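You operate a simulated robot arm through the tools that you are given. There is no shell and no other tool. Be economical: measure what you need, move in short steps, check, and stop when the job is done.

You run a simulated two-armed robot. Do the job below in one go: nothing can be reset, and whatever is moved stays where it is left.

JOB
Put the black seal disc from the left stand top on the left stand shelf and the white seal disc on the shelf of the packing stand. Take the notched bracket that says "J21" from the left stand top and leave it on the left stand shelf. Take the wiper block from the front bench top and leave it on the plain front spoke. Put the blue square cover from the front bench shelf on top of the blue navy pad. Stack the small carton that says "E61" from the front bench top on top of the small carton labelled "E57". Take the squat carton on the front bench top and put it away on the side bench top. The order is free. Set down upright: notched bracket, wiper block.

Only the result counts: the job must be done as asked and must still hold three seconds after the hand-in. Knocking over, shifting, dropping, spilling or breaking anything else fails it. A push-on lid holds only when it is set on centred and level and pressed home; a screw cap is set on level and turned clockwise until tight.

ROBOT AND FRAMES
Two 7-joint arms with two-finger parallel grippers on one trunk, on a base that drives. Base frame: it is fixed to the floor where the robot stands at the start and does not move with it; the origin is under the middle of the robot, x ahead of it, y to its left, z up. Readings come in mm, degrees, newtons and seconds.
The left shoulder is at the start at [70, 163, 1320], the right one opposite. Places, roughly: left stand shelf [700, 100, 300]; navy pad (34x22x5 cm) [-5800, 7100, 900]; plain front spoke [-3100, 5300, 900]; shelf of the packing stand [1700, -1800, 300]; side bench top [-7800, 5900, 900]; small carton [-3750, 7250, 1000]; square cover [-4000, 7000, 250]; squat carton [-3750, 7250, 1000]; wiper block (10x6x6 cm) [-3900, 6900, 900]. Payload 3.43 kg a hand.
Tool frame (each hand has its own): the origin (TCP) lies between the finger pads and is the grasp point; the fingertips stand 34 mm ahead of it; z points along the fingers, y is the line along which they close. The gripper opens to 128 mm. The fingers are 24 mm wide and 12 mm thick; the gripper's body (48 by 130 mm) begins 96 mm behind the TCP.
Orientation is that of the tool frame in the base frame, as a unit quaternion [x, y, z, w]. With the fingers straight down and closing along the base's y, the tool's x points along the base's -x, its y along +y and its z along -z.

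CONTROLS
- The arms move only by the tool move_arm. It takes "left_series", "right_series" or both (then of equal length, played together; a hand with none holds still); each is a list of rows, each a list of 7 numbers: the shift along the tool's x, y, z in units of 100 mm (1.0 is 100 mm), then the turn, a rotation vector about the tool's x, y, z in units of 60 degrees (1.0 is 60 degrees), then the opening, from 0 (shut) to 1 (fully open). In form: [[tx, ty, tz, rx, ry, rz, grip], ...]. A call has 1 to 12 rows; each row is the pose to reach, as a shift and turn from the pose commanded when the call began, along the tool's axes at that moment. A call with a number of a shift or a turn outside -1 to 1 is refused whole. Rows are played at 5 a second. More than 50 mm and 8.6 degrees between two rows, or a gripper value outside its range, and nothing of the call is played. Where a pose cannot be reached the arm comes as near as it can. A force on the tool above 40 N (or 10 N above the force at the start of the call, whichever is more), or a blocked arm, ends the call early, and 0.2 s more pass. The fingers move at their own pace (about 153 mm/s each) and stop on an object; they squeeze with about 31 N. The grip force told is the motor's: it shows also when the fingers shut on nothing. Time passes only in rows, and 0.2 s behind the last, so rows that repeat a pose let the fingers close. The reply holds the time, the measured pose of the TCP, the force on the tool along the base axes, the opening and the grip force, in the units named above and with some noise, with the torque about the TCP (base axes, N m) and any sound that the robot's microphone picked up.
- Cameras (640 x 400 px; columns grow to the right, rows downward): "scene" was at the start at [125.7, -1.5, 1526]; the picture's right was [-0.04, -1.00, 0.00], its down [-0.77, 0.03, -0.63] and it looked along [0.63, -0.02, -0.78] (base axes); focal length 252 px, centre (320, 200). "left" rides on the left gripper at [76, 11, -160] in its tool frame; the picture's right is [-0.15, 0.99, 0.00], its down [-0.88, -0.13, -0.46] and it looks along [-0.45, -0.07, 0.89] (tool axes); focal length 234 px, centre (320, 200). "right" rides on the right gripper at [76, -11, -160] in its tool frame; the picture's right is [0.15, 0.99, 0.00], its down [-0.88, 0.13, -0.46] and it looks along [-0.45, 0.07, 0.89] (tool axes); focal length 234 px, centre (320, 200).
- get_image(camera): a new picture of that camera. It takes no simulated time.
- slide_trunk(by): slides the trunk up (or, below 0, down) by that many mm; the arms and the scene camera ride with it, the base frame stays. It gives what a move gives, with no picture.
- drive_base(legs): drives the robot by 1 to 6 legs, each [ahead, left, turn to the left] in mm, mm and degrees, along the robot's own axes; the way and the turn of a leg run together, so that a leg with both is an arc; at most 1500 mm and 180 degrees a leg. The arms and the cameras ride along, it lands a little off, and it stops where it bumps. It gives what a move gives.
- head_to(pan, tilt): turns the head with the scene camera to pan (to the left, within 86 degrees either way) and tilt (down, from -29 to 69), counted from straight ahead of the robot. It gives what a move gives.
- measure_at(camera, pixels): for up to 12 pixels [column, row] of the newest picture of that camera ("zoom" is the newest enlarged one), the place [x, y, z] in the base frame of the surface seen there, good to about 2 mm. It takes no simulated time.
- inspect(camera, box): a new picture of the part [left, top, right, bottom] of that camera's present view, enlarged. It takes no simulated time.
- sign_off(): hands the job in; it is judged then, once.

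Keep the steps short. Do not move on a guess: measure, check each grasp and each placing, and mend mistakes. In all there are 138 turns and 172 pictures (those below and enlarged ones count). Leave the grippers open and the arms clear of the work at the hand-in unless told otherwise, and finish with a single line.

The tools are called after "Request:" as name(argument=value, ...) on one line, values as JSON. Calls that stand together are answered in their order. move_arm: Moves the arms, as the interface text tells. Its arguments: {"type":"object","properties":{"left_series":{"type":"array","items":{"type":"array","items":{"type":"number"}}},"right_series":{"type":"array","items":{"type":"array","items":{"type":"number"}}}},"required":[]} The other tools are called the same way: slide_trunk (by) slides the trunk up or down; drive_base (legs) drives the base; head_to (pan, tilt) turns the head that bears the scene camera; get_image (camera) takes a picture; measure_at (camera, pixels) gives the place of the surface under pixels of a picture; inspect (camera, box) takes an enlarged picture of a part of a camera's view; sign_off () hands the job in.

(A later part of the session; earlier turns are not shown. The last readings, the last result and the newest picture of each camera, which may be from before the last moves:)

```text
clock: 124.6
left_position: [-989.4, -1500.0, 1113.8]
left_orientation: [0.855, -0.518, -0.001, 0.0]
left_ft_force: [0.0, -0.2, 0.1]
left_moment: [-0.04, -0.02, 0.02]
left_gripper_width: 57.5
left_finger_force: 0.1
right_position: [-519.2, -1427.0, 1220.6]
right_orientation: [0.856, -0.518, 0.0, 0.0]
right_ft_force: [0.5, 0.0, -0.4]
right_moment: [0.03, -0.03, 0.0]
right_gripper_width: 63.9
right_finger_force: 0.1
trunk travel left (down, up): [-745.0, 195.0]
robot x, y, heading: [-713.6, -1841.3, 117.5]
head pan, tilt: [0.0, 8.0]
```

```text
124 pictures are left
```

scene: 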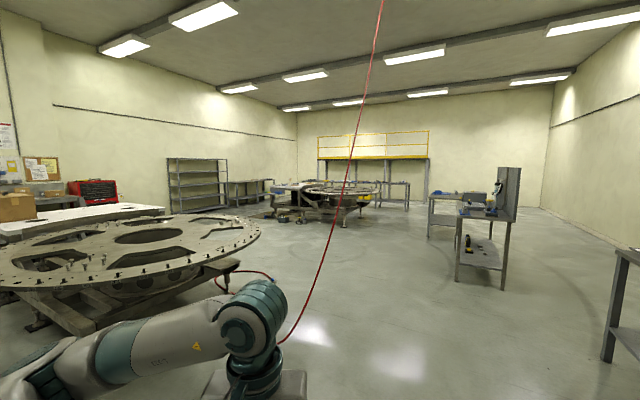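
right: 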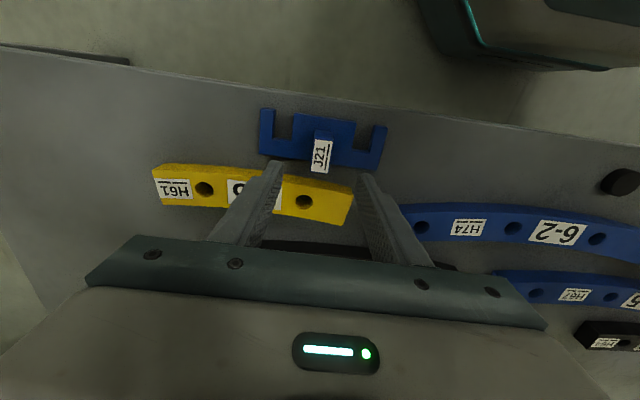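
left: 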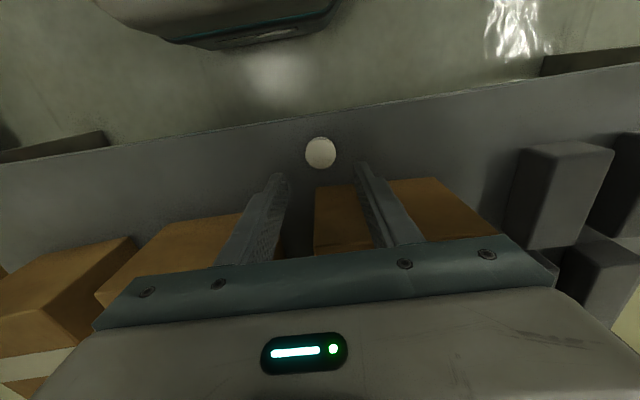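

A big spoked wheel at left, a second one far ahead, a red hanging cable, benches to the right. Enlarge and measure.

Request:
inspect(camera="scene", box=[220, 130, 540, 330])

Request:
measure_at(camera="scene", pixels=[[300, 315], [345, 180], [250, 235], [340, 190], [325, 210], [465, 215], [440, 200], [480, 210], [260, 280], [385, 185], [240, 185], [300, 190]])

```text
2.00 times, centred on (380, 230) of scene
```

zoom: 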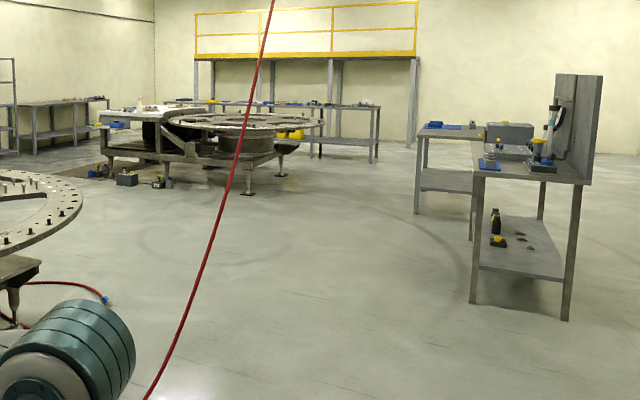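

```text
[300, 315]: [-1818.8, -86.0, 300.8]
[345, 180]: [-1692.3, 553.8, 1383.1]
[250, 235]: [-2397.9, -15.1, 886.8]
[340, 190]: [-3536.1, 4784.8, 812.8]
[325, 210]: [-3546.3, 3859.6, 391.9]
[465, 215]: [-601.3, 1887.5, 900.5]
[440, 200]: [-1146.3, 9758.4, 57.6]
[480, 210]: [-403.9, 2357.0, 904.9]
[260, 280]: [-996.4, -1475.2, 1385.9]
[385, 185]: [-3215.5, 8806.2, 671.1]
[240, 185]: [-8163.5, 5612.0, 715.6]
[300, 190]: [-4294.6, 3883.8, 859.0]
```

Request:
measure_at(camera="scene", pixels=[[372, 50], [366, 80], [357, 120], [330, 245], [315, 290], [290, 332], [428, 232], [458, 278], [430, 197], [457, 215], [270, 277], [237, 269]])

Request:
head_to(pan=-35, tilt=15)

Request:
get_image(camera="scene")

```text
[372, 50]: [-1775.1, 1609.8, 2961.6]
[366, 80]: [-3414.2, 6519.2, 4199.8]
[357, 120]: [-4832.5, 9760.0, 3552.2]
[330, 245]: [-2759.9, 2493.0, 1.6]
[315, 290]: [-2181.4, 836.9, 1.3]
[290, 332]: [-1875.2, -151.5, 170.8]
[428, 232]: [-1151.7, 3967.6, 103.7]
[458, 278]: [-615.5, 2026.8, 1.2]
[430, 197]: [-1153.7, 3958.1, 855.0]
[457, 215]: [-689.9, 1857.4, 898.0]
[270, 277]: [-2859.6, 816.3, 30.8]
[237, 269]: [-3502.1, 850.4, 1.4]
```

```text
clock: 125.6
left_position: [-988.0, -1500.1, 1113.0]
left_orientation: [0.856, -0.518, 0.0, 0.0]
left_ft_force: [0.9, 0.4, -0.6]
left_moment: [-0.03, 0.05, -0.01]
left_gripper_width: 57.6
left_finger_force: 0.2
right_position: [-519.0, -1426.2, 1220.1]
right_orientation: [0.855, -0.518, 0.0, 0.001]
right_ft_force: [-0.1, 1.3, -0.1]
right_moment: [0.04, 0.0, 0.01]
right_gripper_width: 64.2
right_finger_force: 0.1
trunk travel left (down, up): [-745.0, 195.0]
robot x, y, heading: [-711.9, -1839.0, 117.7]
head pan, tilt: [-35.0, 15.0]
```

```text
122 pictures are left
```

scene: 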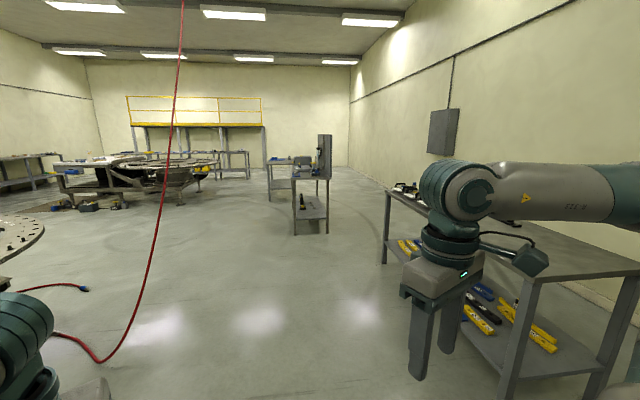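

The cable occupies x≈-1700…-1900 for y −150…700, workbench starts at (-690,1857). I'll go up the corridor at x≈-900 to y≈1000.

Request:
drive_base(legs=[[0, 0, -23.5], [1450, 0, 0]])

Request:
drive_base(legs=[[1400, 0, 0]])

Request:
head_to(pan=25, tilt=8)

Request:
get_image(camera="scene")

```text
clock: 134.1
left_position: [-988.8, 31.0, 1113.5]
left_orientation: [0.748, -0.664, 0.0, 0.0]
left_ft_force: [-0.5, -0.7, 0.0]
left_moment: [0.04, -0.03, 0.02]
left_gripper_width: 57.6
left_finger_force: 0.1
right_position: [-525.0, -67.4, 1221.2]
right_orientation: [0.748, -0.664, 0.0, 0.0]
right_ft_force: [0.0, 0.0, -0.2]
right_moment: [-0.01, 0.0, -0.01]
right_gripper_width: 64.1
right_finger_force: 0.0
trunk travel left (down, up): [-745.0, 195.0]
robot x, y, heading: [-856.8, -388.0, 96.8]
head pan, tilt: [-35.0, 15.0]
```

```text
clock: 141.0
left_position: [-1149.1, 1404.7, 1112.9]
left_orientation: [0.746, -0.666, -0.001, 0.0]
left_ft_force: [0.2, -0.5, 0.7]
left_moment: [0.0, -0.01, 0.02]
left_gripper_width: 57.4
left_finger_force: 0.1
right_position: [-683.4, 1303.7, 1220.2]
right_orientation: [0.746, -0.666, 0.0, 0.001]
right_ft_force: [-0.9, 0.1, 0.1]
right_moment: [0.0, 0.01, -0.03]
right_gripper_width: 63.9
right_finger_force: 0.1
trunk travel left (down, up): [-745.0, 195.0]
robot x, y, heading: [-1019.9, 982.7, 96.9]
head pan, tilt: [-35.0, 15.0]
```

```text
clock: 142.3
left_position: [-1148.6, 1402.9, 1113.3]
left_orientation: [0.746, -0.666, 0.0, 0.0]
left_ft_force: [0.7, -0.2, -0.4]
left_moment: [0.02, 0.0, 0.01]
left_gripper_width: 57.8
left_finger_force: 0.0
right_position: [-684.5, 1304.2, 1221.0]
right_orientation: [0.747, -0.665, 0.0, 0.001]
right_ft_force: [1.4, -0.6, -0.1]
right_moment: [-0.01, -0.04, 0.02]
right_gripper_width: 63.9
right_finger_force: 0.0
trunk travel left (down, up): [-745.0, 195.0]
robot x, y, heading: [-1018.8, 986.6, 96.9]
head pan, tilt: [25.0, 8.0]
```

```text
121 pictures are left
```

scene: 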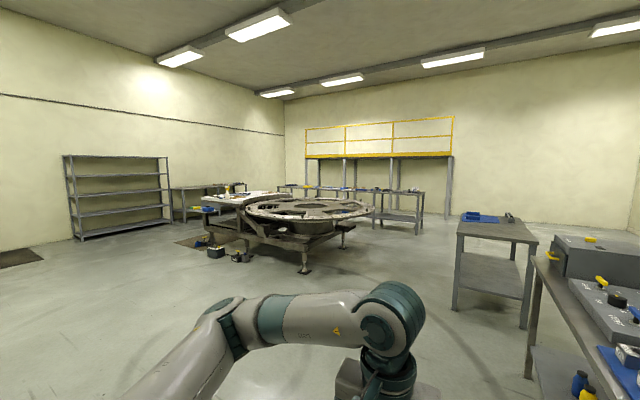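

Request:
measure_at(camera="scene", pixels=[[310, 212], [370, 210], [245, 212], [305, 268], [417, 190], [417, 232], [375, 188], [290, 186], [210, 208], [456, 308], [238, 258], [345, 190]])

Request:
inspect(camera="scene", box=[180, 160, 440, 280])

```text
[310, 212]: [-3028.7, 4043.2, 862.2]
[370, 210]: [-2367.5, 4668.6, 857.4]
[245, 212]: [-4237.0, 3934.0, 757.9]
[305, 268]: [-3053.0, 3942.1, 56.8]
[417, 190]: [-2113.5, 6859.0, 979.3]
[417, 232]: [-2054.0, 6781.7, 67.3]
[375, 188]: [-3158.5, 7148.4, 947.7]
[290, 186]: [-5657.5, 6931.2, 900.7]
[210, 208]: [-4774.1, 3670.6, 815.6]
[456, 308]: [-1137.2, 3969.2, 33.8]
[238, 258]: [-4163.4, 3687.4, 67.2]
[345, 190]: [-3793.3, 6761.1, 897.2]
```

```text
2.46 times, centred on (310, 220) of scene
```

zoom: 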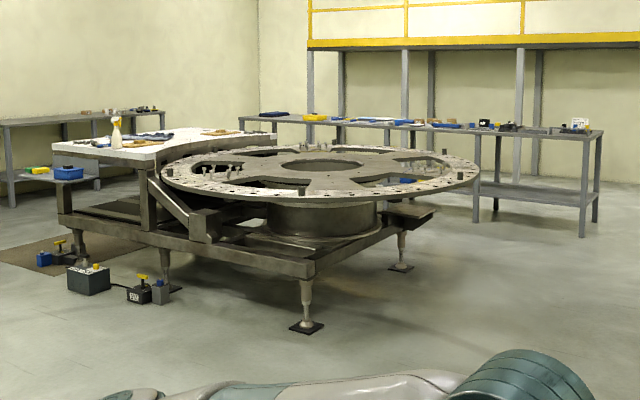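

Wheel edge reaches x≈-2300; bench right at x≈-1150. I go via (-1800, 3900).

Request:
drive_base(legs=[[0, 0, 6.5], [1500, 0, 0]])

Request:
drive_base(legs=[[1450, 0, -8]])

Request:
get_image(camera="scene")

```text
clock: 150.2
left_position: [-1557.0, 2828.9, 1113.8]
left_orientation: [0.791, -0.612, 0.0, 0.0]
left_ft_force: [-0.1, 0.0, -0.5]
left_moment: [-0.02, -0.01, 0.0]
left_gripper_width: 57.5
left_finger_force: 0.0
right_position: [-1084.9, 2794.5, 1220.3]
right_orientation: [0.791, -0.612, 0.0, 0.0]
right_ft_force: [-0.6, -1.0, -0.4]
right_moment: [0.02, 0.03, 0.03]
right_gripper_width: 63.7
right_finger_force: 0.0
trunk travel left (down, up): [-745.0, 195.0]
robot x, y, heading: [-1371.6, 2429.2, 104.7]
head pan, tilt: [25.0, 8.0]
```

```text
clock: 157.4
left_position: [-1736.7, 4276.1, 1113.9]
left_orientation: [0.738, -0.675, 0.0, 0.001]
left_ft_force: [0.0, 0.1, -0.2]
left_moment: [0.0, -0.05, 0.03]
left_gripper_width: 57.7
left_finger_force: 0.0
right_position: [-1275.9, 4163.7, 1221.0]
right_orientation: [0.738, -0.675, -0.001, 0.001]
right_ft_force: [0.5, 0.0, -0.8]
right_moment: [0.0, 0.01, -0.01]
right_gripper_width: 64.0
right_finger_force: 0.1
trunk travel left (down, up): [-745.0, 195.0]
robot x, y, heading: [-1616.0, 3852.7, 95.1]
head pan, tilt: [25.0, 8.0]
```

```text
119 pictures are left
```

scene: 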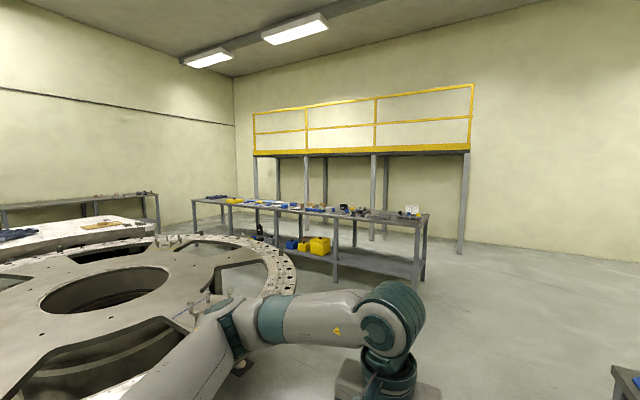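

Request:
inspect(camera="scene", box=[180, 180, 440, 300])

Request:
measure_at(camera="scene", pixels=[[290, 268], [270, 248], [240, 238], [415, 218], [300, 212], [225, 203], [220, 262], [150, 290], [195, 202], [319, 245], [291, 244], [304, 246]])

```text
2.46 times, centred on (310, 240) of scene
```

zoom: 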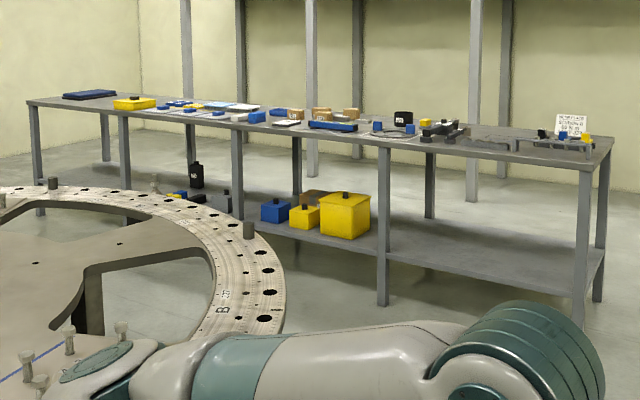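

```text
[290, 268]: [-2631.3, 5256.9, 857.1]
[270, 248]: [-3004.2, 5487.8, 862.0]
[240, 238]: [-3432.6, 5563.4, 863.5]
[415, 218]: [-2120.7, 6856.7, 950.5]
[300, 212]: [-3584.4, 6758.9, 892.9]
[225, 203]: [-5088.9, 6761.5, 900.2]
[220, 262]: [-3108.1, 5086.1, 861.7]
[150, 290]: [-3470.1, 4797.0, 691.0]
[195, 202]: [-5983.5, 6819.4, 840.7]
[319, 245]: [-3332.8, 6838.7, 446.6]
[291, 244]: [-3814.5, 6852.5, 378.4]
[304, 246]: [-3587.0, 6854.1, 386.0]
```

The bench runs along y≈6760 (front edge) and the wheel's back reaches y≈5600. Drive to about (-1950, 5950), then face the bench.

Request:
drive_base(legs=[[0, 0, 3], [1100, 0, 0], [1000, 0, 0], [0, 0, -8]])

Request:
head_to(pan=60, tilt=20)

Request:
get_image(camera="scene")

```text
clock: 168.9
left_position: [-2026.4, 6363.5, 1112.9]
left_orientation: [0.714, -0.7, 0.0, -0.001]
left_ft_force: [0.0, -0.5, 0.3]
left_moment: [0.01, -0.01, -0.01]
left_gripper_width: 57.8
left_finger_force: 0.1
right_position: [-1573.1, 6218.8, 1219.7]
right_orientation: [0.714, -0.701, 0.001, 0.001]
right_ft_force: [-0.5, 0.8, -0.5]
right_moment: [-0.08, -0.01, -0.01]
right_gripper_width: 63.9
right_finger_force: 0.0
trunk travel left (down, up): [-745.0, 195.0]
robot x, y, heading: [-1937.0, 5933.3, 91.1]
head pan, tilt: [25.0, 8.0]
```

```text
clock: 169.9
left_position: [-2025.6, 6361.7, 1113.1]
left_orientation: [0.714, -0.7, 0.0, 0.0]
left_ft_force: [0.2, -0.5, 1.8]
left_moment: [-0.01, 0.02, -0.03]
left_gripper_width: 57.8
left_finger_force: 0.1
right_position: [-1572.3, 6219.4, 1220.2]
right_orientation: [0.714, -0.7, 0.0, 0.0]
right_ft_force: [-0.1, -0.2, 0.8]
right_moment: [-0.02, 0.01, 0.0]
right_gripper_width: 64.2
right_finger_force: 0.1
trunk travel left (down, up): [-745.0, 195.0]
robot x, y, heading: [-1937.0, 5930.4, 91.3]
head pan, tilt: [60.0, 20.0]
```

```text
117 pictures are left
```

scene: 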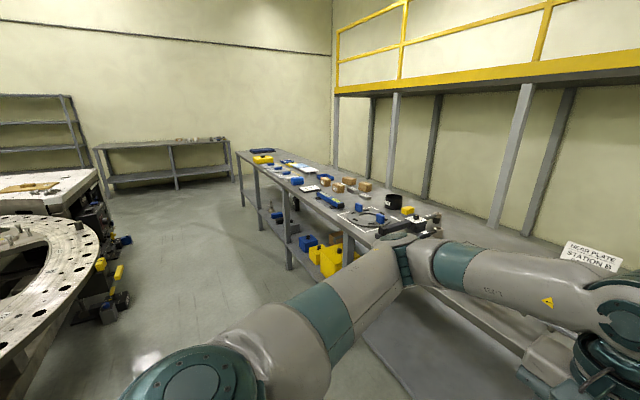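

Check the floor items by the wheel before strafing left.

Request:
measure_at(camera="scene", pixels=[[105, 310], [122, 297], [118, 272], [100, 265], [98, 235], [60, 290], [290, 268], [220, 250]])

Request:
inspect(camera="scene", box=[0, 190, 160, 340])

Request:
inspect(camera="scene", box=[235, 140, 435, 280])

```text
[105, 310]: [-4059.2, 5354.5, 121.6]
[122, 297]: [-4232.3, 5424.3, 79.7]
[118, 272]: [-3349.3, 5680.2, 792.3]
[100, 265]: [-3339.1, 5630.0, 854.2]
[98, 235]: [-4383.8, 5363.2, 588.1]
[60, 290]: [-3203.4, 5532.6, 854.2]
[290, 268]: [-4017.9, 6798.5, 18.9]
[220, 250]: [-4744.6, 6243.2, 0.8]
```

```text
2.67 times, centred on (80, 265) of scene
```

zoom: 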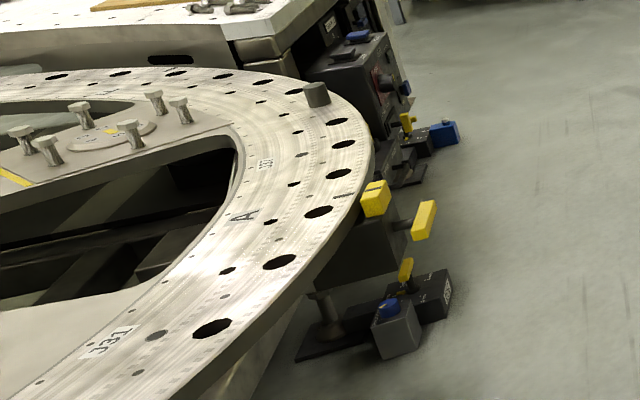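

```text
2.86 times, centred on (335, 210) of scene
```

zoom: 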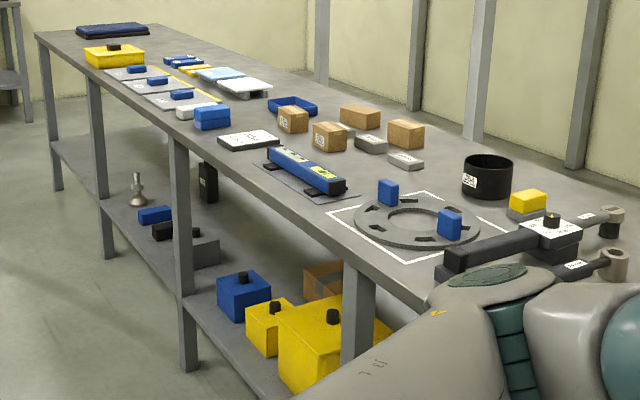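

Nice view: cartons, cover boxes on the shelf, and the navy pad at the far left end. Move ahead 150 for clearance from the wheel, then strafe left.

Request:
drive_base(legs=[[150, 0, -1], [0, 1000, 0], [0, 650, 0]])

Request:
head_to(pan=0, tilt=35)

Request:
get_image(camera="scene")

```text
clock: 179.3
left_position: [-3683.6, 6492.8, 1112.4]
left_orientation: [0.712, -0.702, 0.0, 0.0]
left_ft_force: [0.7, -0.2, -0.1]
left_moment: [-0.01, -0.03, 0.04]
left_gripper_width: 57.7
left_finger_force: 0.0
right_position: [-3231.2, 6346.2, 1221.4]
right_orientation: [0.712, -0.702, -0.001, 0.0]
right_ft_force: [-0.4, 0.8, -0.5]
right_moment: [0.0, 0.0, -0.01]
right_gripper_width: 64.0
right_finger_force: 0.1
trunk travel left (down, up): [-745.0, 195.0]
robot x, y, heading: [-3591.1, 6058.7, 90.6]
head pan, tilt: [60.0, 20.0]
```

```text
clock: 180.6
left_position: [-3683.6, 6492.7, 1114.0]
left_orientation: [0.712, -0.702, 0.001, 0.001]
left_ft_force: [-0.5, -0.4, -0.2]
left_moment: [-0.01, 0.0, -0.02]
left_gripper_width: 57.9
left_finger_force: 0.1
right_position: [-3230.5, 6345.7, 1220.8]
right_orientation: [0.712, -0.702, 0.0, 0.0]
right_ft_force: [0.6, 0.1, 0.4]
right_moment: [-0.02, -0.05, 0.0]
right_gripper_width: 64.0
right_finger_force: 0.1
trunk travel left (down, up): [-745.0, 195.0]
robot x, y, heading: [-3597.8, 6058.2, 90.9]
head pan, tilt: [0.0, 35.0]
```

```text
114 pictures are left
```

scene: 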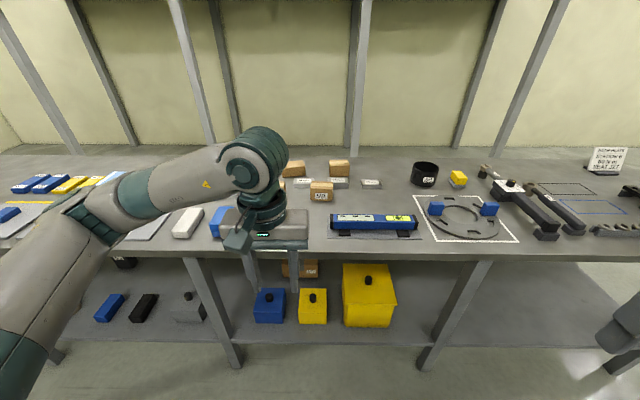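

Enlarge the carton area and the shelf area.

Request:
inspect(camera="scene", box=[150, 140, 390, 290])

Request:
measure_at(camera="zoom", pixels=[[390, 75], [460, 120], [510, 75], [595, 115], [505, 115], [100, 220], [185, 215], [320, 390], [430, 120], [450, 140]])

Request:
inspect(camera="scene", box=[80, 230, 400, 350])

Request:
measure_at(camera="zoom", pixels=[[380, 130], [380, 155], [380, 180], [350, 130], [410, 130], [220, 150], [470, 160], [440, 80], [60, 150], [430, 195], [300, 200], [380, 190]])

```text
2.67 times, centred on (270, 215) of scene
```

zoom: 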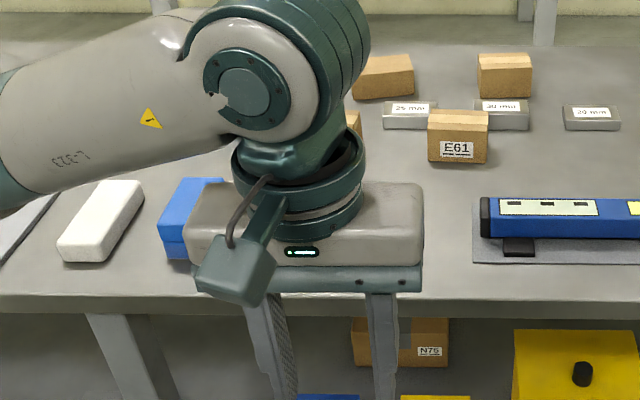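

```text
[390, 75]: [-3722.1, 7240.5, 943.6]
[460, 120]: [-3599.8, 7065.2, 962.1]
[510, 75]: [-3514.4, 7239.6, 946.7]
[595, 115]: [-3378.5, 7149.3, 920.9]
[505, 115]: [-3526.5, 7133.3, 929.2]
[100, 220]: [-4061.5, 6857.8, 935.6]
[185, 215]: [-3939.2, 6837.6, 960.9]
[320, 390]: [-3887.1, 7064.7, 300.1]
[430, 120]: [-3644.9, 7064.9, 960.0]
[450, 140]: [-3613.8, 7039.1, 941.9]
```

```text
2.00 times, centred on (240, 290) of scene
```

zoom: 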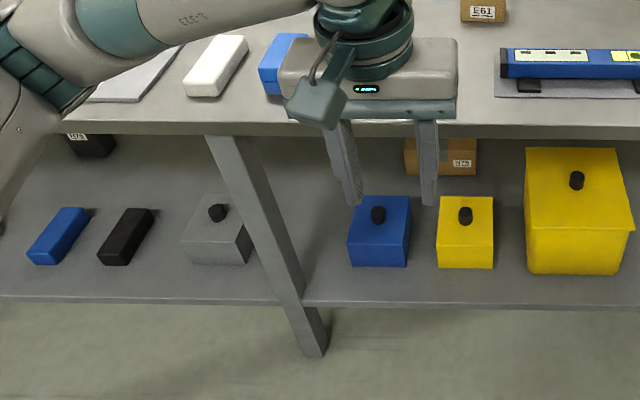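

```text
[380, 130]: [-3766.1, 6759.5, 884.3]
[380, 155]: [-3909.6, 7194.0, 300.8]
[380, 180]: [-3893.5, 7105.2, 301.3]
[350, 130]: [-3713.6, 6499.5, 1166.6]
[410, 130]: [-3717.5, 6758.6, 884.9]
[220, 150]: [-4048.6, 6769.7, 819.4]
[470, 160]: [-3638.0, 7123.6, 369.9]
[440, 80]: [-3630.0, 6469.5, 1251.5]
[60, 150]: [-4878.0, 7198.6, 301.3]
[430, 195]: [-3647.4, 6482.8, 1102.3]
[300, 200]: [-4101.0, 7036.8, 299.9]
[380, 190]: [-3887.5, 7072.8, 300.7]
```

Use the left hand camera to see the cartons and blocks.

Request:
get_image(camera="left")

Request:
inspect(camera="left", box=[130, 130, 450, 270])

```text
111 pictures are left
```

left: 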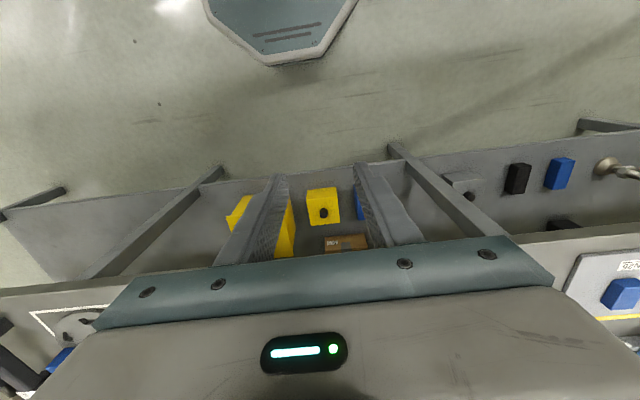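

```text
2.00 times, centred on (290, 200) of left
```

zoom: 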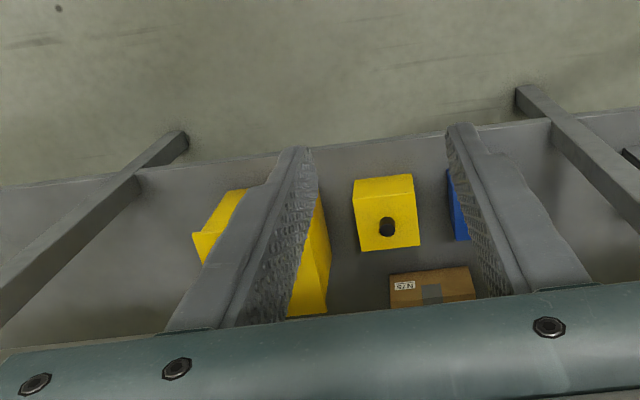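

Strafe left 420 so the cartons fall between the arms, and look.

Request:
drive_base(legs=[[0, 420, -0.6]])

Request:
head_to(pan=-15, tilt=35)

Request:
get_image(camera="scene")

Request:
inspect(camera="scene", box=[240, 130, 480, 280])

```text
clock: 183.2
left_position: [-4089.4, 6489.9, 1112.9]
left_orientation: [0.708, -0.706, -0.001, 0.0]
left_ft_force: [-0.1, -0.5, 0.2]
left_moment: [-0.01, 0.02, -0.01]
left_gripper_width: 57.5
left_finger_force: 0.1
right_position: [-3639.7, 6337.2, 1219.9]
right_orientation: [0.707, -0.707, -0.001, 0.0]
right_ft_force: [0.5, -0.4, 0.4]
right_moment: [0.02, 0.03, -0.01]
right_gripper_width: 63.9
right_finger_force: 0.1
trunk travel left (down, up): [-745.0, 195.0]
robot x, y, heading: [-4011.1, 6055.6, 90.2]
head pan, tilt: [0.0, 35.0]
```

```text
clock: 183.9
left_position: [-4090.6, 6490.8, 1112.7]
left_orientation: [0.708, -0.707, 0.0, 0.0]
left_ft_force: [-0.7, -0.1, -0.4]
left_moment: [0.0, 0.01, 0.02]
left_gripper_width: 57.6
left_finger_force: 0.1
right_position: [-3641.1, 6338.0, 1220.6]
right_orientation: [0.708, -0.707, 0.0, 0.0]
right_ft_force: [0.5, 0.8, 0.0]
right_moment: [0.0, -0.01, -0.01]
right_gripper_width: 63.7
right_finger_force: 0.1
trunk travel left (down, up): [-745.0, 195.0]
robot x, y, heading: [-4003.4, 6062.7, 89.9]
head pan, tilt: [-15.0, 35.0]
```

```text
109 pictures are left
```

scene: 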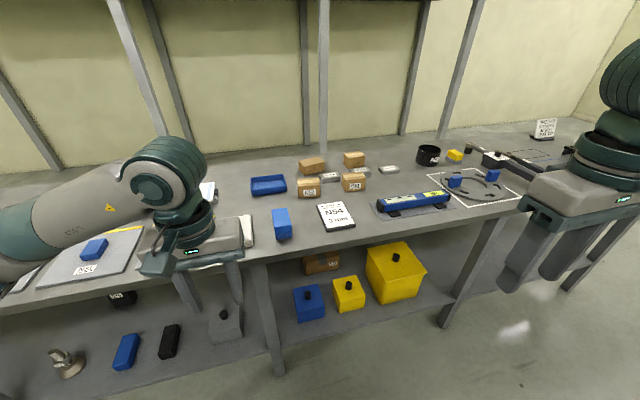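

```text
2.67 times, centred on (360, 205) of scene
```

zoom: 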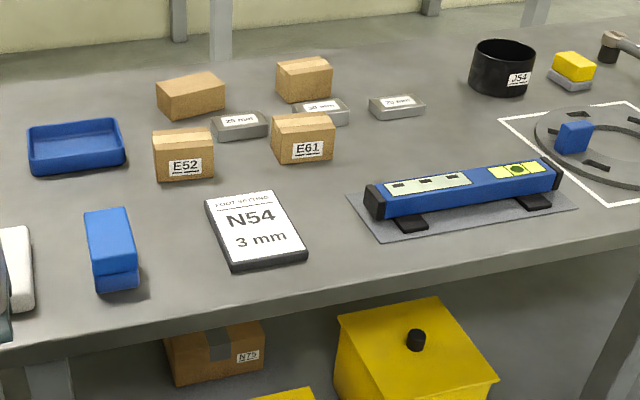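

Zoom harder on the back cartons.

Request:
inspect(camera="scene", box=[285, 140, 385, 205])

Request:
measure_at(camera="zoom", pixels=[[105, 175], [100, 125], [140, 150], [250, 165], [245, 120], [370, 160], [440, 100], [500, 90], [170, 110], [430, 150], [380, 130], [510, 150]])

```text
6.15 times, centred on (335, 172) of scene
```

zoom: 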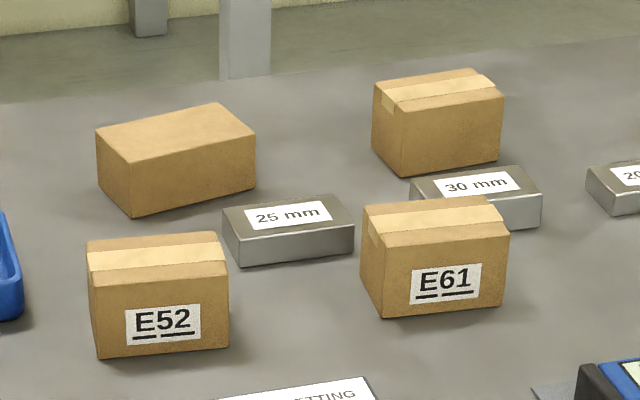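

```text
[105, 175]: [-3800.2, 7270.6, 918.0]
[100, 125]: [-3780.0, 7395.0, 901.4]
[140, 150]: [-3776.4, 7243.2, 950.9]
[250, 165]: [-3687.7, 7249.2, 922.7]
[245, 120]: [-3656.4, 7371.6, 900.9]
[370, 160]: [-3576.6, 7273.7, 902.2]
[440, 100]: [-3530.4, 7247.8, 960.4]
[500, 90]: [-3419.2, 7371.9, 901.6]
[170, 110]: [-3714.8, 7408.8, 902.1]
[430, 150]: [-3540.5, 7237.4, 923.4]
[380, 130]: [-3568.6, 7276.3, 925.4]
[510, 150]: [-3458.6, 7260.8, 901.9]
```

E61 and E52 are taped small cartons; the third taped one at the back right (label side hidden) must be E57; the untaped low one at back left is the squat carton. The blue 6-cm block at (282,222) is the wiper block. I move the robot right 245 and ahead 370 to bring everything in reach.

Request:
drive_base(legs=[[0, -245, 0], [370, 0, 0]])

Request:
head_to(pan=0, tilt=45)

Request:
get_image(camera="scene")

Request:
get_image(camera="left")

Request:
get_image(camera="right")

```text
clock: 187.7
left_position: [-3860.2, 6867.1, 1114.0]
left_orientation: [0.712, -0.702, -0.001, -0.001]
left_ft_force: [-1.0, 0.0, 0.2]
left_moment: [0.01, -0.01, 0.04]
left_gripper_width: 57.5
left_finger_force: 0.0
right_position: [-3406.7, 6721.2, 1221.8]
right_orientation: [0.712, -0.702, -0.001, 0.0]
right_ft_force: [0.0, -0.7, 0.1]
right_moment: [0.0, 0.01, 0.01]
right_gripper_width: 64.1
right_finger_force: 0.0
trunk travel left (down, up): [-745.0, 195.0]
robot x, y, heading: [-3773.7, 6435.5, 90.8]
head pan, tilt: [-15.0, 35.0]
```

```text
clock: 188.5
left_position: [-3859.7, 6866.4, 1113.3]
left_orientation: [0.712, -0.702, 0.0, -0.001]
left_ft_force: [0.1, 0.1, -0.1]
left_moment: [0.03, -0.01, 0.0]
left_gripper_width: 57.4
left_finger_force: 0.0
right_position: [-3407.4, 6721.5, 1220.8]
right_orientation: [0.712, -0.702, 0.0, 0.001]
right_ft_force: [0.8, 0.1, -0.1]
right_moment: [0.03, 0.02, 0.0]
right_gripper_width: 63.9
right_finger_force: 0.1
trunk travel left (down, up): [-745.0, 195.0]
robot x, y, heading: [-3770.4, 6438.1, 91.3]
head pan, tilt: [0.0, 45.0]
```

```text
106 pictures are left
```

scene: 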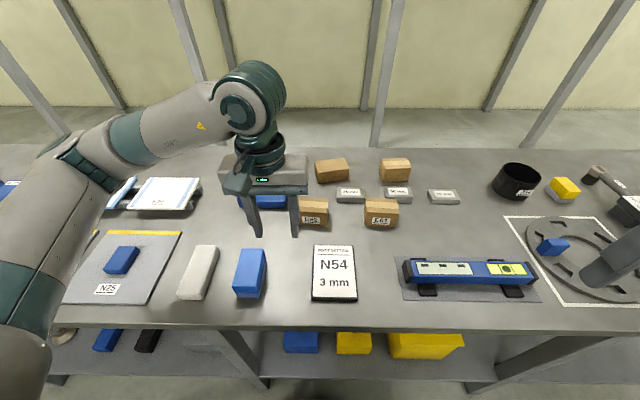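

```text
105 pictures are left
```

left: 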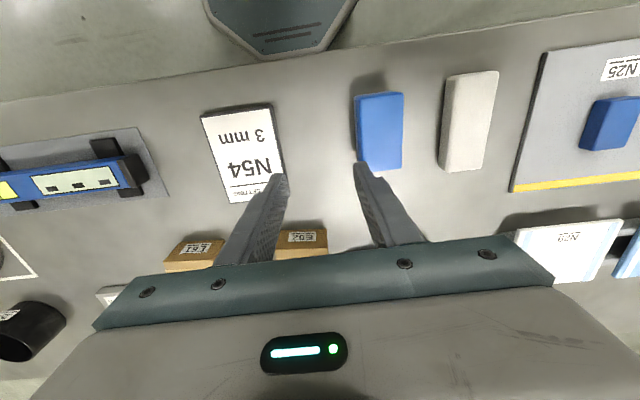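

```text
104 pictures are left
```

right: 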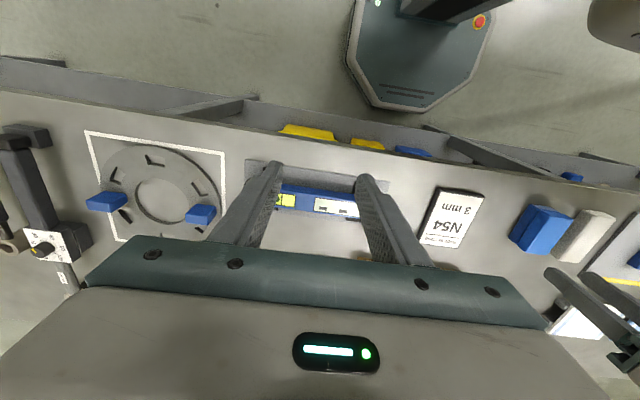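

Measure the blue block and white block.

Request:
measure_at(camera="left", pixels=[[362, 100], [403, 98], [362, 165], [400, 168], [382, 130], [357, 110], [450, 80], [495, 80], [440, 165], [482, 165], [355, 160], [282, 180]])

Request:
inspect(camera="left", box=[320, 60, 520, 190])

Request:
measure_at(camera="scene", pixels=[[320, 167], [345, 165], [334, 180], [385, 165], [408, 165], [397, 180], [370, 205], [395, 205], [380, 222], [310, 205], [318, 225], [350, 175]])

Request:
inspect(camera="scene", box=[280, 140, 440, 240])

```text
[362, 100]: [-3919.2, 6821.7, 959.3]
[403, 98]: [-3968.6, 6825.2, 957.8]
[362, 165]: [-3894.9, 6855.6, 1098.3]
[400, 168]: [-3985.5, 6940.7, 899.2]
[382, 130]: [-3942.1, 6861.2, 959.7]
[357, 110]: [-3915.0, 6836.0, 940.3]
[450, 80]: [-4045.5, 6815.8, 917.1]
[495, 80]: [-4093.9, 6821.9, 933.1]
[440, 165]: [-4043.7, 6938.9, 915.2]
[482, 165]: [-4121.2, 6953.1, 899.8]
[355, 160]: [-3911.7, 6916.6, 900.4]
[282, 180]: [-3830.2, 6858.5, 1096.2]
```

```text
3.08 times, centred on (420, 125) of left
```

zoom: 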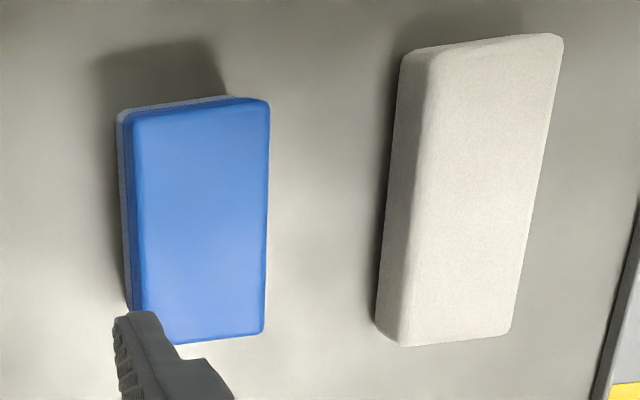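

```text
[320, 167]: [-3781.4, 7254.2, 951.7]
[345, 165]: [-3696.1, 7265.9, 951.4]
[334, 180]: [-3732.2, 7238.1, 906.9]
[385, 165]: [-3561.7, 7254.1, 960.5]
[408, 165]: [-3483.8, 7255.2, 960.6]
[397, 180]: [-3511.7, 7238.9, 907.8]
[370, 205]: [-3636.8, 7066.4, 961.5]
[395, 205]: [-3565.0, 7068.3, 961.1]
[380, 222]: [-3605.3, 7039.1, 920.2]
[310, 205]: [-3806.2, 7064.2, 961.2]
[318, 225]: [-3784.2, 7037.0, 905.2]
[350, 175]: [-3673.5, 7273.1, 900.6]
```

```text
4.00 times, centred on (360, 190) of scene
```

zoom: 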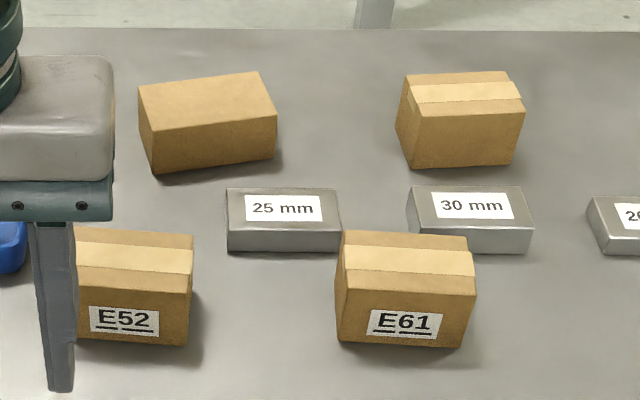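

Blue block is 10×6×6 at (-3943, 6865) — the wiper. E61 centre ≈(-3603,7070). Move left over the wiper; right in steps toward E61, both staying high.

Request:
move_arm(left_series=[[0, 0.3, 0, 0, 0, 0, 0.8], [0, 0.6, 0, 0, 0, 0, 0.8], [0, 0.83, 0, 0, 0, 0, 0.8], [0, 0.83, 0, 0, 0, 0, 0.8]], right_series=[[-0.3, 0.15, 0, 0, 0, 0, 1], [-0.6, 0.3, 0, 0, 0, 0, 1], [-0.85, 0.45, 0, 0, 0, 0, 1], [-1.0, 0.63, 0, 0, 0, 0, 1]])

Request:
move_arm(right_series=[[-0.3, 0.15, 0, 0, 0, 0, 1], [-0.6, 0.3, 0, 0, 0, 0, 1], [-0.85, 0.45, 0, 0, 0, 0, 1], [-1.0, 0.63, 0, 0, 0, 0, 1]])

Request:
move_arm(right_series=[[-0.3, 0.15, 0, 0, 0, 0, 1], [-0.6, 0.3, 0, 0, 0, 0, 1], [-0.85, 0.45, 0, 0, 0, 0, 1], [-1.0, 0.63, 0, 0, 0, 0, 1]])

Request:
get_image(camera="right")

Request:
get_image(camera="left")

```text
clock: 189.5
left_position: [-3942.3, 6867.6, 1113.1]
left_orientation: [0.712, -0.702, 0.002, 0.0]
left_ft_force: [0.9, -0.9, -0.3]
left_moment: [-0.01, 0.02, 0.02]
left_gripper_width: 102.4
left_finger_force: 0.1
right_position: [-3474.3, 6822.6, 1221.4]
right_orientation: [0.713, -0.701, 0.0, 0.0]
right_ft_force: [0.3, 0.0, -0.6]
right_moment: [-0.02, -0.05, 0.02]
right_gripper_width: 127.9
right_finger_force: 0.0
trunk travel left (down, up): [-745.0, 195.0]
robot x, y, heading: [-3769.0, 6436.7, 91.1]
head pan, tilt: [0.0, 45.0]
```

```text
clock: 190.5
left_position: [-3941.9, 6866.5, 1113.2]
left_orientation: [0.712, -0.702, 0.001, -0.001]
left_ft_force: [-0.6, -0.6, -0.8]
left_moment: [0.01, -0.04, -0.01]
left_gripper_width: 102.4
left_finger_force: 0.1
right_position: [-3538.7, 6920.8, 1222.0]
right_orientation: [0.713, -0.701, 0.001, 0.0]
right_ft_force: [-1.1, 0.7, 0.0]
right_moment: [-0.01, -0.03, -0.01]
right_gripper_width: 128.0
right_finger_force: 0.1
trunk travel left (down, up): [-745.0, 195.0]
robot x, y, heading: [-3770.2, 6434.1, 91.1]
head pan, tilt: [0.0, 45.0]
```

```text
clock: 191.5
left_position: [-3941.5, 6867.7, 1112.3]
left_orientation: [0.712, -0.702, 0.001, 0.0]
left_ft_force: [-0.1, -0.2, 0.6]
left_moment: [-0.03, 0.02, 0.0]
left_gripper_width: 102.4
left_finger_force: 0.0
right_position: [-3603.1, 7020.1, 1220.2]
right_orientation: [0.712, -0.702, 0.0, 0.001]
right_ft_force: [-0.2, -0.2, 1.1]
right_moment: [-0.08, -0.01, 0.0]
right_gripper_width: 128.1
right_finger_force: 0.0
trunk travel left (down, up): [-745.0, 195.0]
robot x, y, heading: [-3770.1, 6437.2, 90.7]
head pan, tilt: [0.0, 45.0]
```

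```text
101 pictures are left
```

right: 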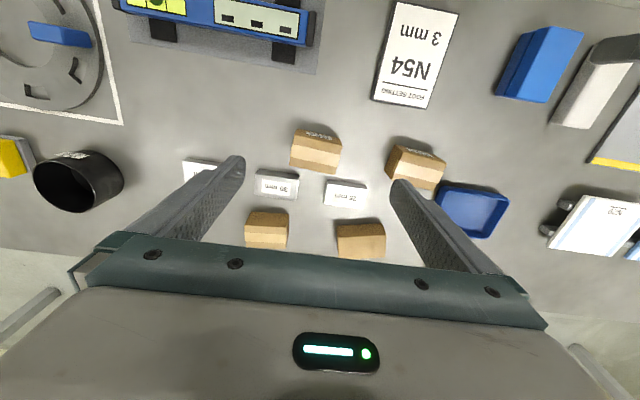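

```text
100 pictures are left
```

left: 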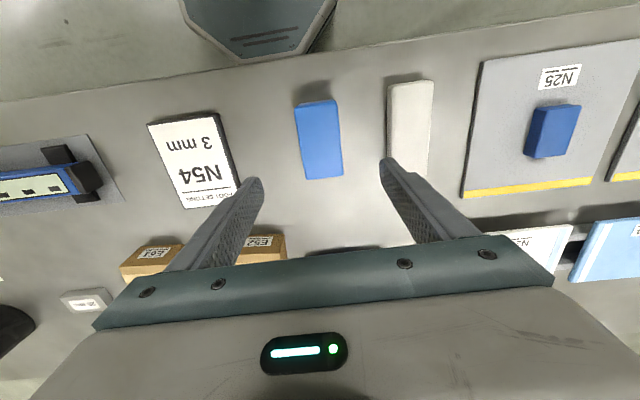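

Enlarge the cartons in the right camera and measure corners.

Request:
inspect(camera="right", box=[230, 115, 400, 260])

Request:
measure_at(camera="right", pixels=[[293, 142], [340, 150], [291, 160], [337, 170], [315, 155], [250, 215], [288, 217], [247, 235], [286, 240], [268, 227], [342, 230], [378, 240]])

Request:
inspect(camera="left", box=[270, 80, 370, 200])

Request:
measure_at(camera="left", pixels=[[301, 110], [337, 106], [308, 176], [341, 172], [320, 140]])

```text
2.76 times, centred on (315, 188) of right
```

zoom: 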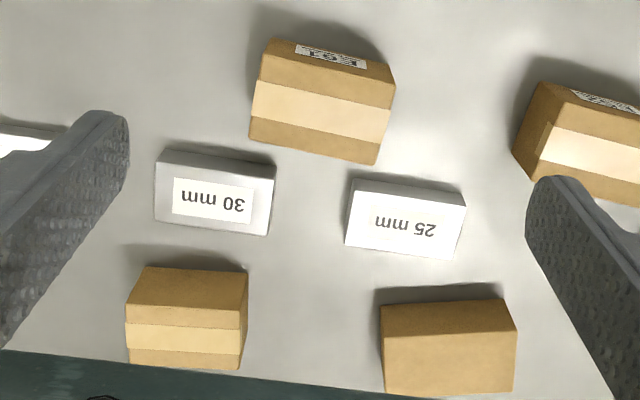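

```text
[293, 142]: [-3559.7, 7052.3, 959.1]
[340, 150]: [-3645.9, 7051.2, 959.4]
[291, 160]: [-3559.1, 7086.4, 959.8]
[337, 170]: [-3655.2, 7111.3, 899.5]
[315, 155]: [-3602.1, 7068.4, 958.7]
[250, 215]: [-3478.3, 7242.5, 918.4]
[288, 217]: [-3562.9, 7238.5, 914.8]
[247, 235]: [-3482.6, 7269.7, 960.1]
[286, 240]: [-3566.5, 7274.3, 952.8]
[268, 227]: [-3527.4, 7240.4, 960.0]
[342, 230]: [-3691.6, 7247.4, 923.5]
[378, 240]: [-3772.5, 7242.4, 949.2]
```

```text
3.33 times, centred on (320, 140) of left
```

zoom: 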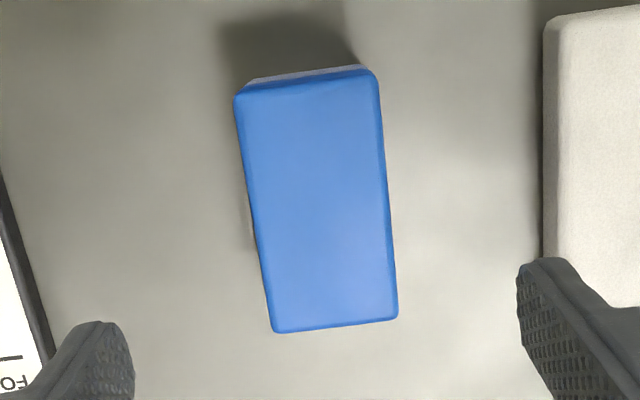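

```text
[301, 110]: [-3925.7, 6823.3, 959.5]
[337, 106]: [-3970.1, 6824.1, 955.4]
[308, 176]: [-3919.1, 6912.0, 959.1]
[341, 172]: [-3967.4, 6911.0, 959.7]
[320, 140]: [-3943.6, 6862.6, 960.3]
```

Both aligned. Move right ahead 50 mm, then trunk down 120 mm (left fingers straddle the wiper).

Request:
move_arm(right_series=[[-0.25, 0, 0, 0, 0, 0, 1], [-0.5, 0, 0, 0, 0, 0, 1], [-0.5, 0, 0, 0, 0, 0, 1]], left_series=[[0, 0, 0, 0, 0, 0, 0.8], [0, 0.02, 0, 0, 0, 0, 0.8], [0, 0.02, 0, 0, 0, 0, 0.8]])

Request:
slide_trunk(by=-120)

Request:
get_image(camera="right")

Request:
get_image(camera="left")

Request:
measure_at(camera="right", pixels=[[320, 140], [270, 210], [275, 195], [320, 160], [255, 200], [290, 205], [268, 225]])

```text
clock: 192.3
left_position: [-3943.6, 6864.2, 1114.8]
left_orientation: [0.713, -0.701, -0.001, 0.0]
left_ft_force: [0.7, -0.9, -0.2]
left_moment: [0.06, 0.04, 0.01]
left_gripper_width: 102.6
left_finger_force: 0.1
right_position: [-3595.1, 7060.9, 1220.5]
right_orientation: [0.712, -0.702, -0.001, 0.001]
right_ft_force: [0.4, -0.7, 0.6]
right_moment: [0.03, -0.01, -0.01]
right_gripper_width: 128.0
right_finger_force: 0.2
right hand out of reach, approached as far as the arm can: row 2, 3
trunk travel left (down, up): [-745.0, 195.0]
robot x, y, heading: [-3770.9, 6435.6, 91.1]
head pan, tilt: [0.0, 45.0]
```

```text
clock: 193.8
left_position: [-3943.0, 6866.6, 994.3]
left_orientation: [0.712, -0.702, -0.001, 0.0]
left_ft_force: [0.1, -0.2, 0.1]
left_moment: [0.01, 0.01, 0.01]
left_gripper_width: 102.2
left_finger_force: 0.1
right_position: [-3594.5, 7063.0, 1101.0]
right_orientation: [0.713, -0.701, -0.001, 0.001]
right_ft_force: [0.2, -0.3, -0.2]
right_moment: [-0.01, 0.01, -0.01]
right_gripper_width: 128.3
right_finger_force: 0.1
trunk travel left (down, up): [-625.0, 315.0]
robot x, y, heading: [-3769.8, 6432.8, 90.8]
head pan, tilt: [0.0, 45.0]
```

```text
97 pictures are left
```

right: 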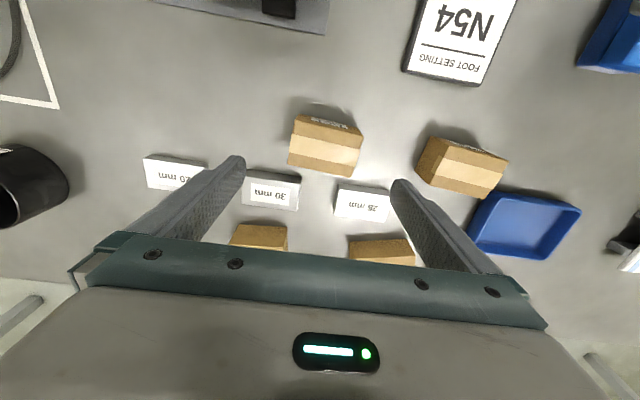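

```text
96 pictures are left
```

left: 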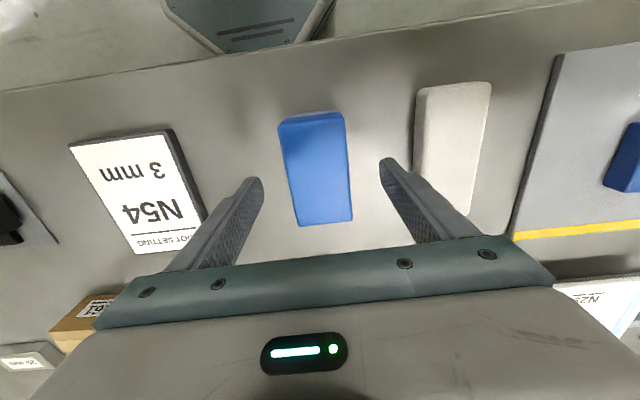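

```text
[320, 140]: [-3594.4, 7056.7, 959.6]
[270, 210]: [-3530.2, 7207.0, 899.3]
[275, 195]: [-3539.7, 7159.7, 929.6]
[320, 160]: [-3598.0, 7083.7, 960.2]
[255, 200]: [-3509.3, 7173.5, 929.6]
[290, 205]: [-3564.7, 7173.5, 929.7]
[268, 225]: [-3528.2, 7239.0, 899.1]
```

Left: descend 56 mm and grip the wiper. Right: descend in two stages, centring on E61.

Request:
move_arm(left_series=[[0, 0, 0.2, 0, 0, 0, 0.8], [0, 0, 0.4, 0, 0, 0, 0.8], [0, 0, 0.56, 0, 0, 0, 0.8], [0, 0, 0.56, 0, 0, 0, 0.4], [0, 0, 0.56, 0, 0, 0, 0], [0, 0, 0.56, 0, 0, 0, 0], [0, 0, 0.56, 0, 0, 0, 0]], right_series=[[0, 0, 0.2, 0, 0, 0, 1], [0, 0, 0.4, 0, 0, 0, 1], [0, 0, 0.6, 0, 0, 0, 1], [0, 0, 0.8, 0, 0, 0, 1], [0, 0, 0.8, 0, 0, 0, 1], [0, 0, 0.8, 0, 0, 0, 1], [0, 0, 0.8, 0, 0, 0, 1]])

Request:
get_image(camera="right")

Request:
measure_at(camera="right", pixels=[[290, 135], [360, 150], [320, 130], [320, 190], [300, 190], [350, 165]])

```text
clock: 195.4
left_position: [-3944.8, 6867.7, 937.3]
left_orientation: [0.712, -0.703, 0.0, 0.0]
left_ft_force: [-0.3, 0.1, -0.4]
left_moment: [0.03, -0.03, -0.02]
left_gripper_width: 55.7
left_finger_force: 30.9
right_position: [-3594.8, 7063.9, 1018.6]
right_orientation: [0.713, -0.701, 0.0, 0.0]
right_ft_force: [-0.1, -0.9, 0.8]
right_moment: [-0.01, -0.01, -0.02]
right_gripper_width: 128.3
right_finger_force: 0.1
trunk travel left (down, up): [-625.0, 315.0]
robot x, y, heading: [-3770.0, 6434.3, 91.2]
head pan, tilt: [0.0, 45.0]
```

```text
95 pictures are left
```

right: 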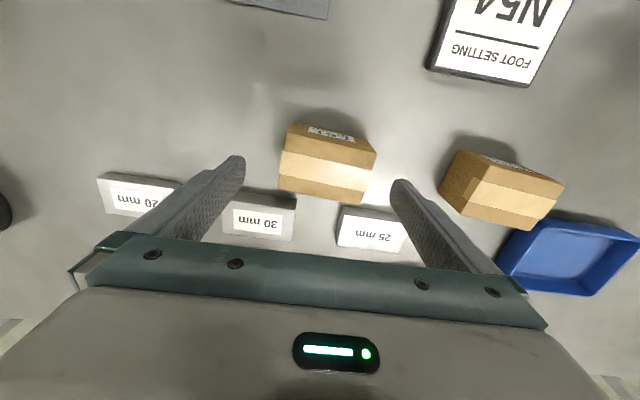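

```text
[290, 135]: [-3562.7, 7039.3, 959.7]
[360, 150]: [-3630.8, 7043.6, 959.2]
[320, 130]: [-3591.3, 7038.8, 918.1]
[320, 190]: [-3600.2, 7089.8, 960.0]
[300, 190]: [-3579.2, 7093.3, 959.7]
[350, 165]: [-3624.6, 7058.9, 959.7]
```

Wiper gripped. Right: descend to 940 and close on E61; left lifts.

Request:
move_arm(left_series=[[0, 0, -0.2, 0, 0, 0, 0], [0, 0, -0.4, 0, 0, 0, 0], [0, 0, -0.7, 0, 0, 0, 0], [0, 0, -1.0, 0, 0, 0, 0], [0, 0, -1.0, 0, 0, 0, 0], [0, 0, -1.0, 0, 0, 0, 0], [0, 0, -1.0, 0, 0, 0, 0]], right_series=[[-0.03, 0.05, 0.25, 0, 0, 0, 1], [-0.03, 0.05, 0.5, 0, 0, 0, 1], [-0.03, 0.05, 0.77, 0, 0, 0, 1], [-0.03, 0.05, 0.77, 0, 0, 0, 0.6], [-0.03, 0.05, 0.77, 0, 0, 0, 0.4], [-0.03, 0.05, 0.77, 0, 0, 0, 0.3], [-0.03, 0.05, 0.77, 0, 0, 0, 0.3]])

Request:
get_image(camera="right")

```text
clock: 197.0
left_position: [-3943.5, 6866.3, 1039.8]
left_orientation: [0.712, -0.702, 0.0, 0.0]
left_ft_force: [-0.1, -0.1, 0.1]
left_moment: [-0.04, 0.01, -0.02]
left_gripper_width: 55.7
left_finger_force: 31.4
right_position: [-3586.5, 7054.9, 947.2]
right_orientation: [0.713, -0.701, -0.001, 0.0]
right_ft_force: [0.9, 0.3, 0.6]
right_moment: [0.14, -0.14, -0.02]
right_gripper_width: 89.8
right_finger_force: 30.6
right hand out of reach, approached as far as the arm can: row 1, 2, 3, 4, 5, 6, 7
trunk travel left (down, up): [-625.0, 315.0]
robot x, y, heading: [-3773.2, 6437.1, 91.1]
head pan, tilt: [0.0, 45.0]
```

```text
94 pictures are left
```

right: 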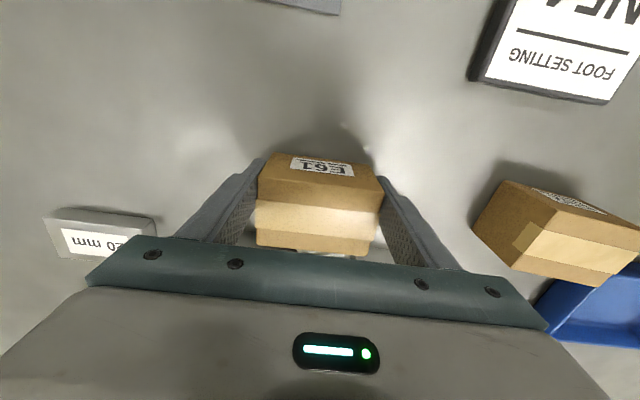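

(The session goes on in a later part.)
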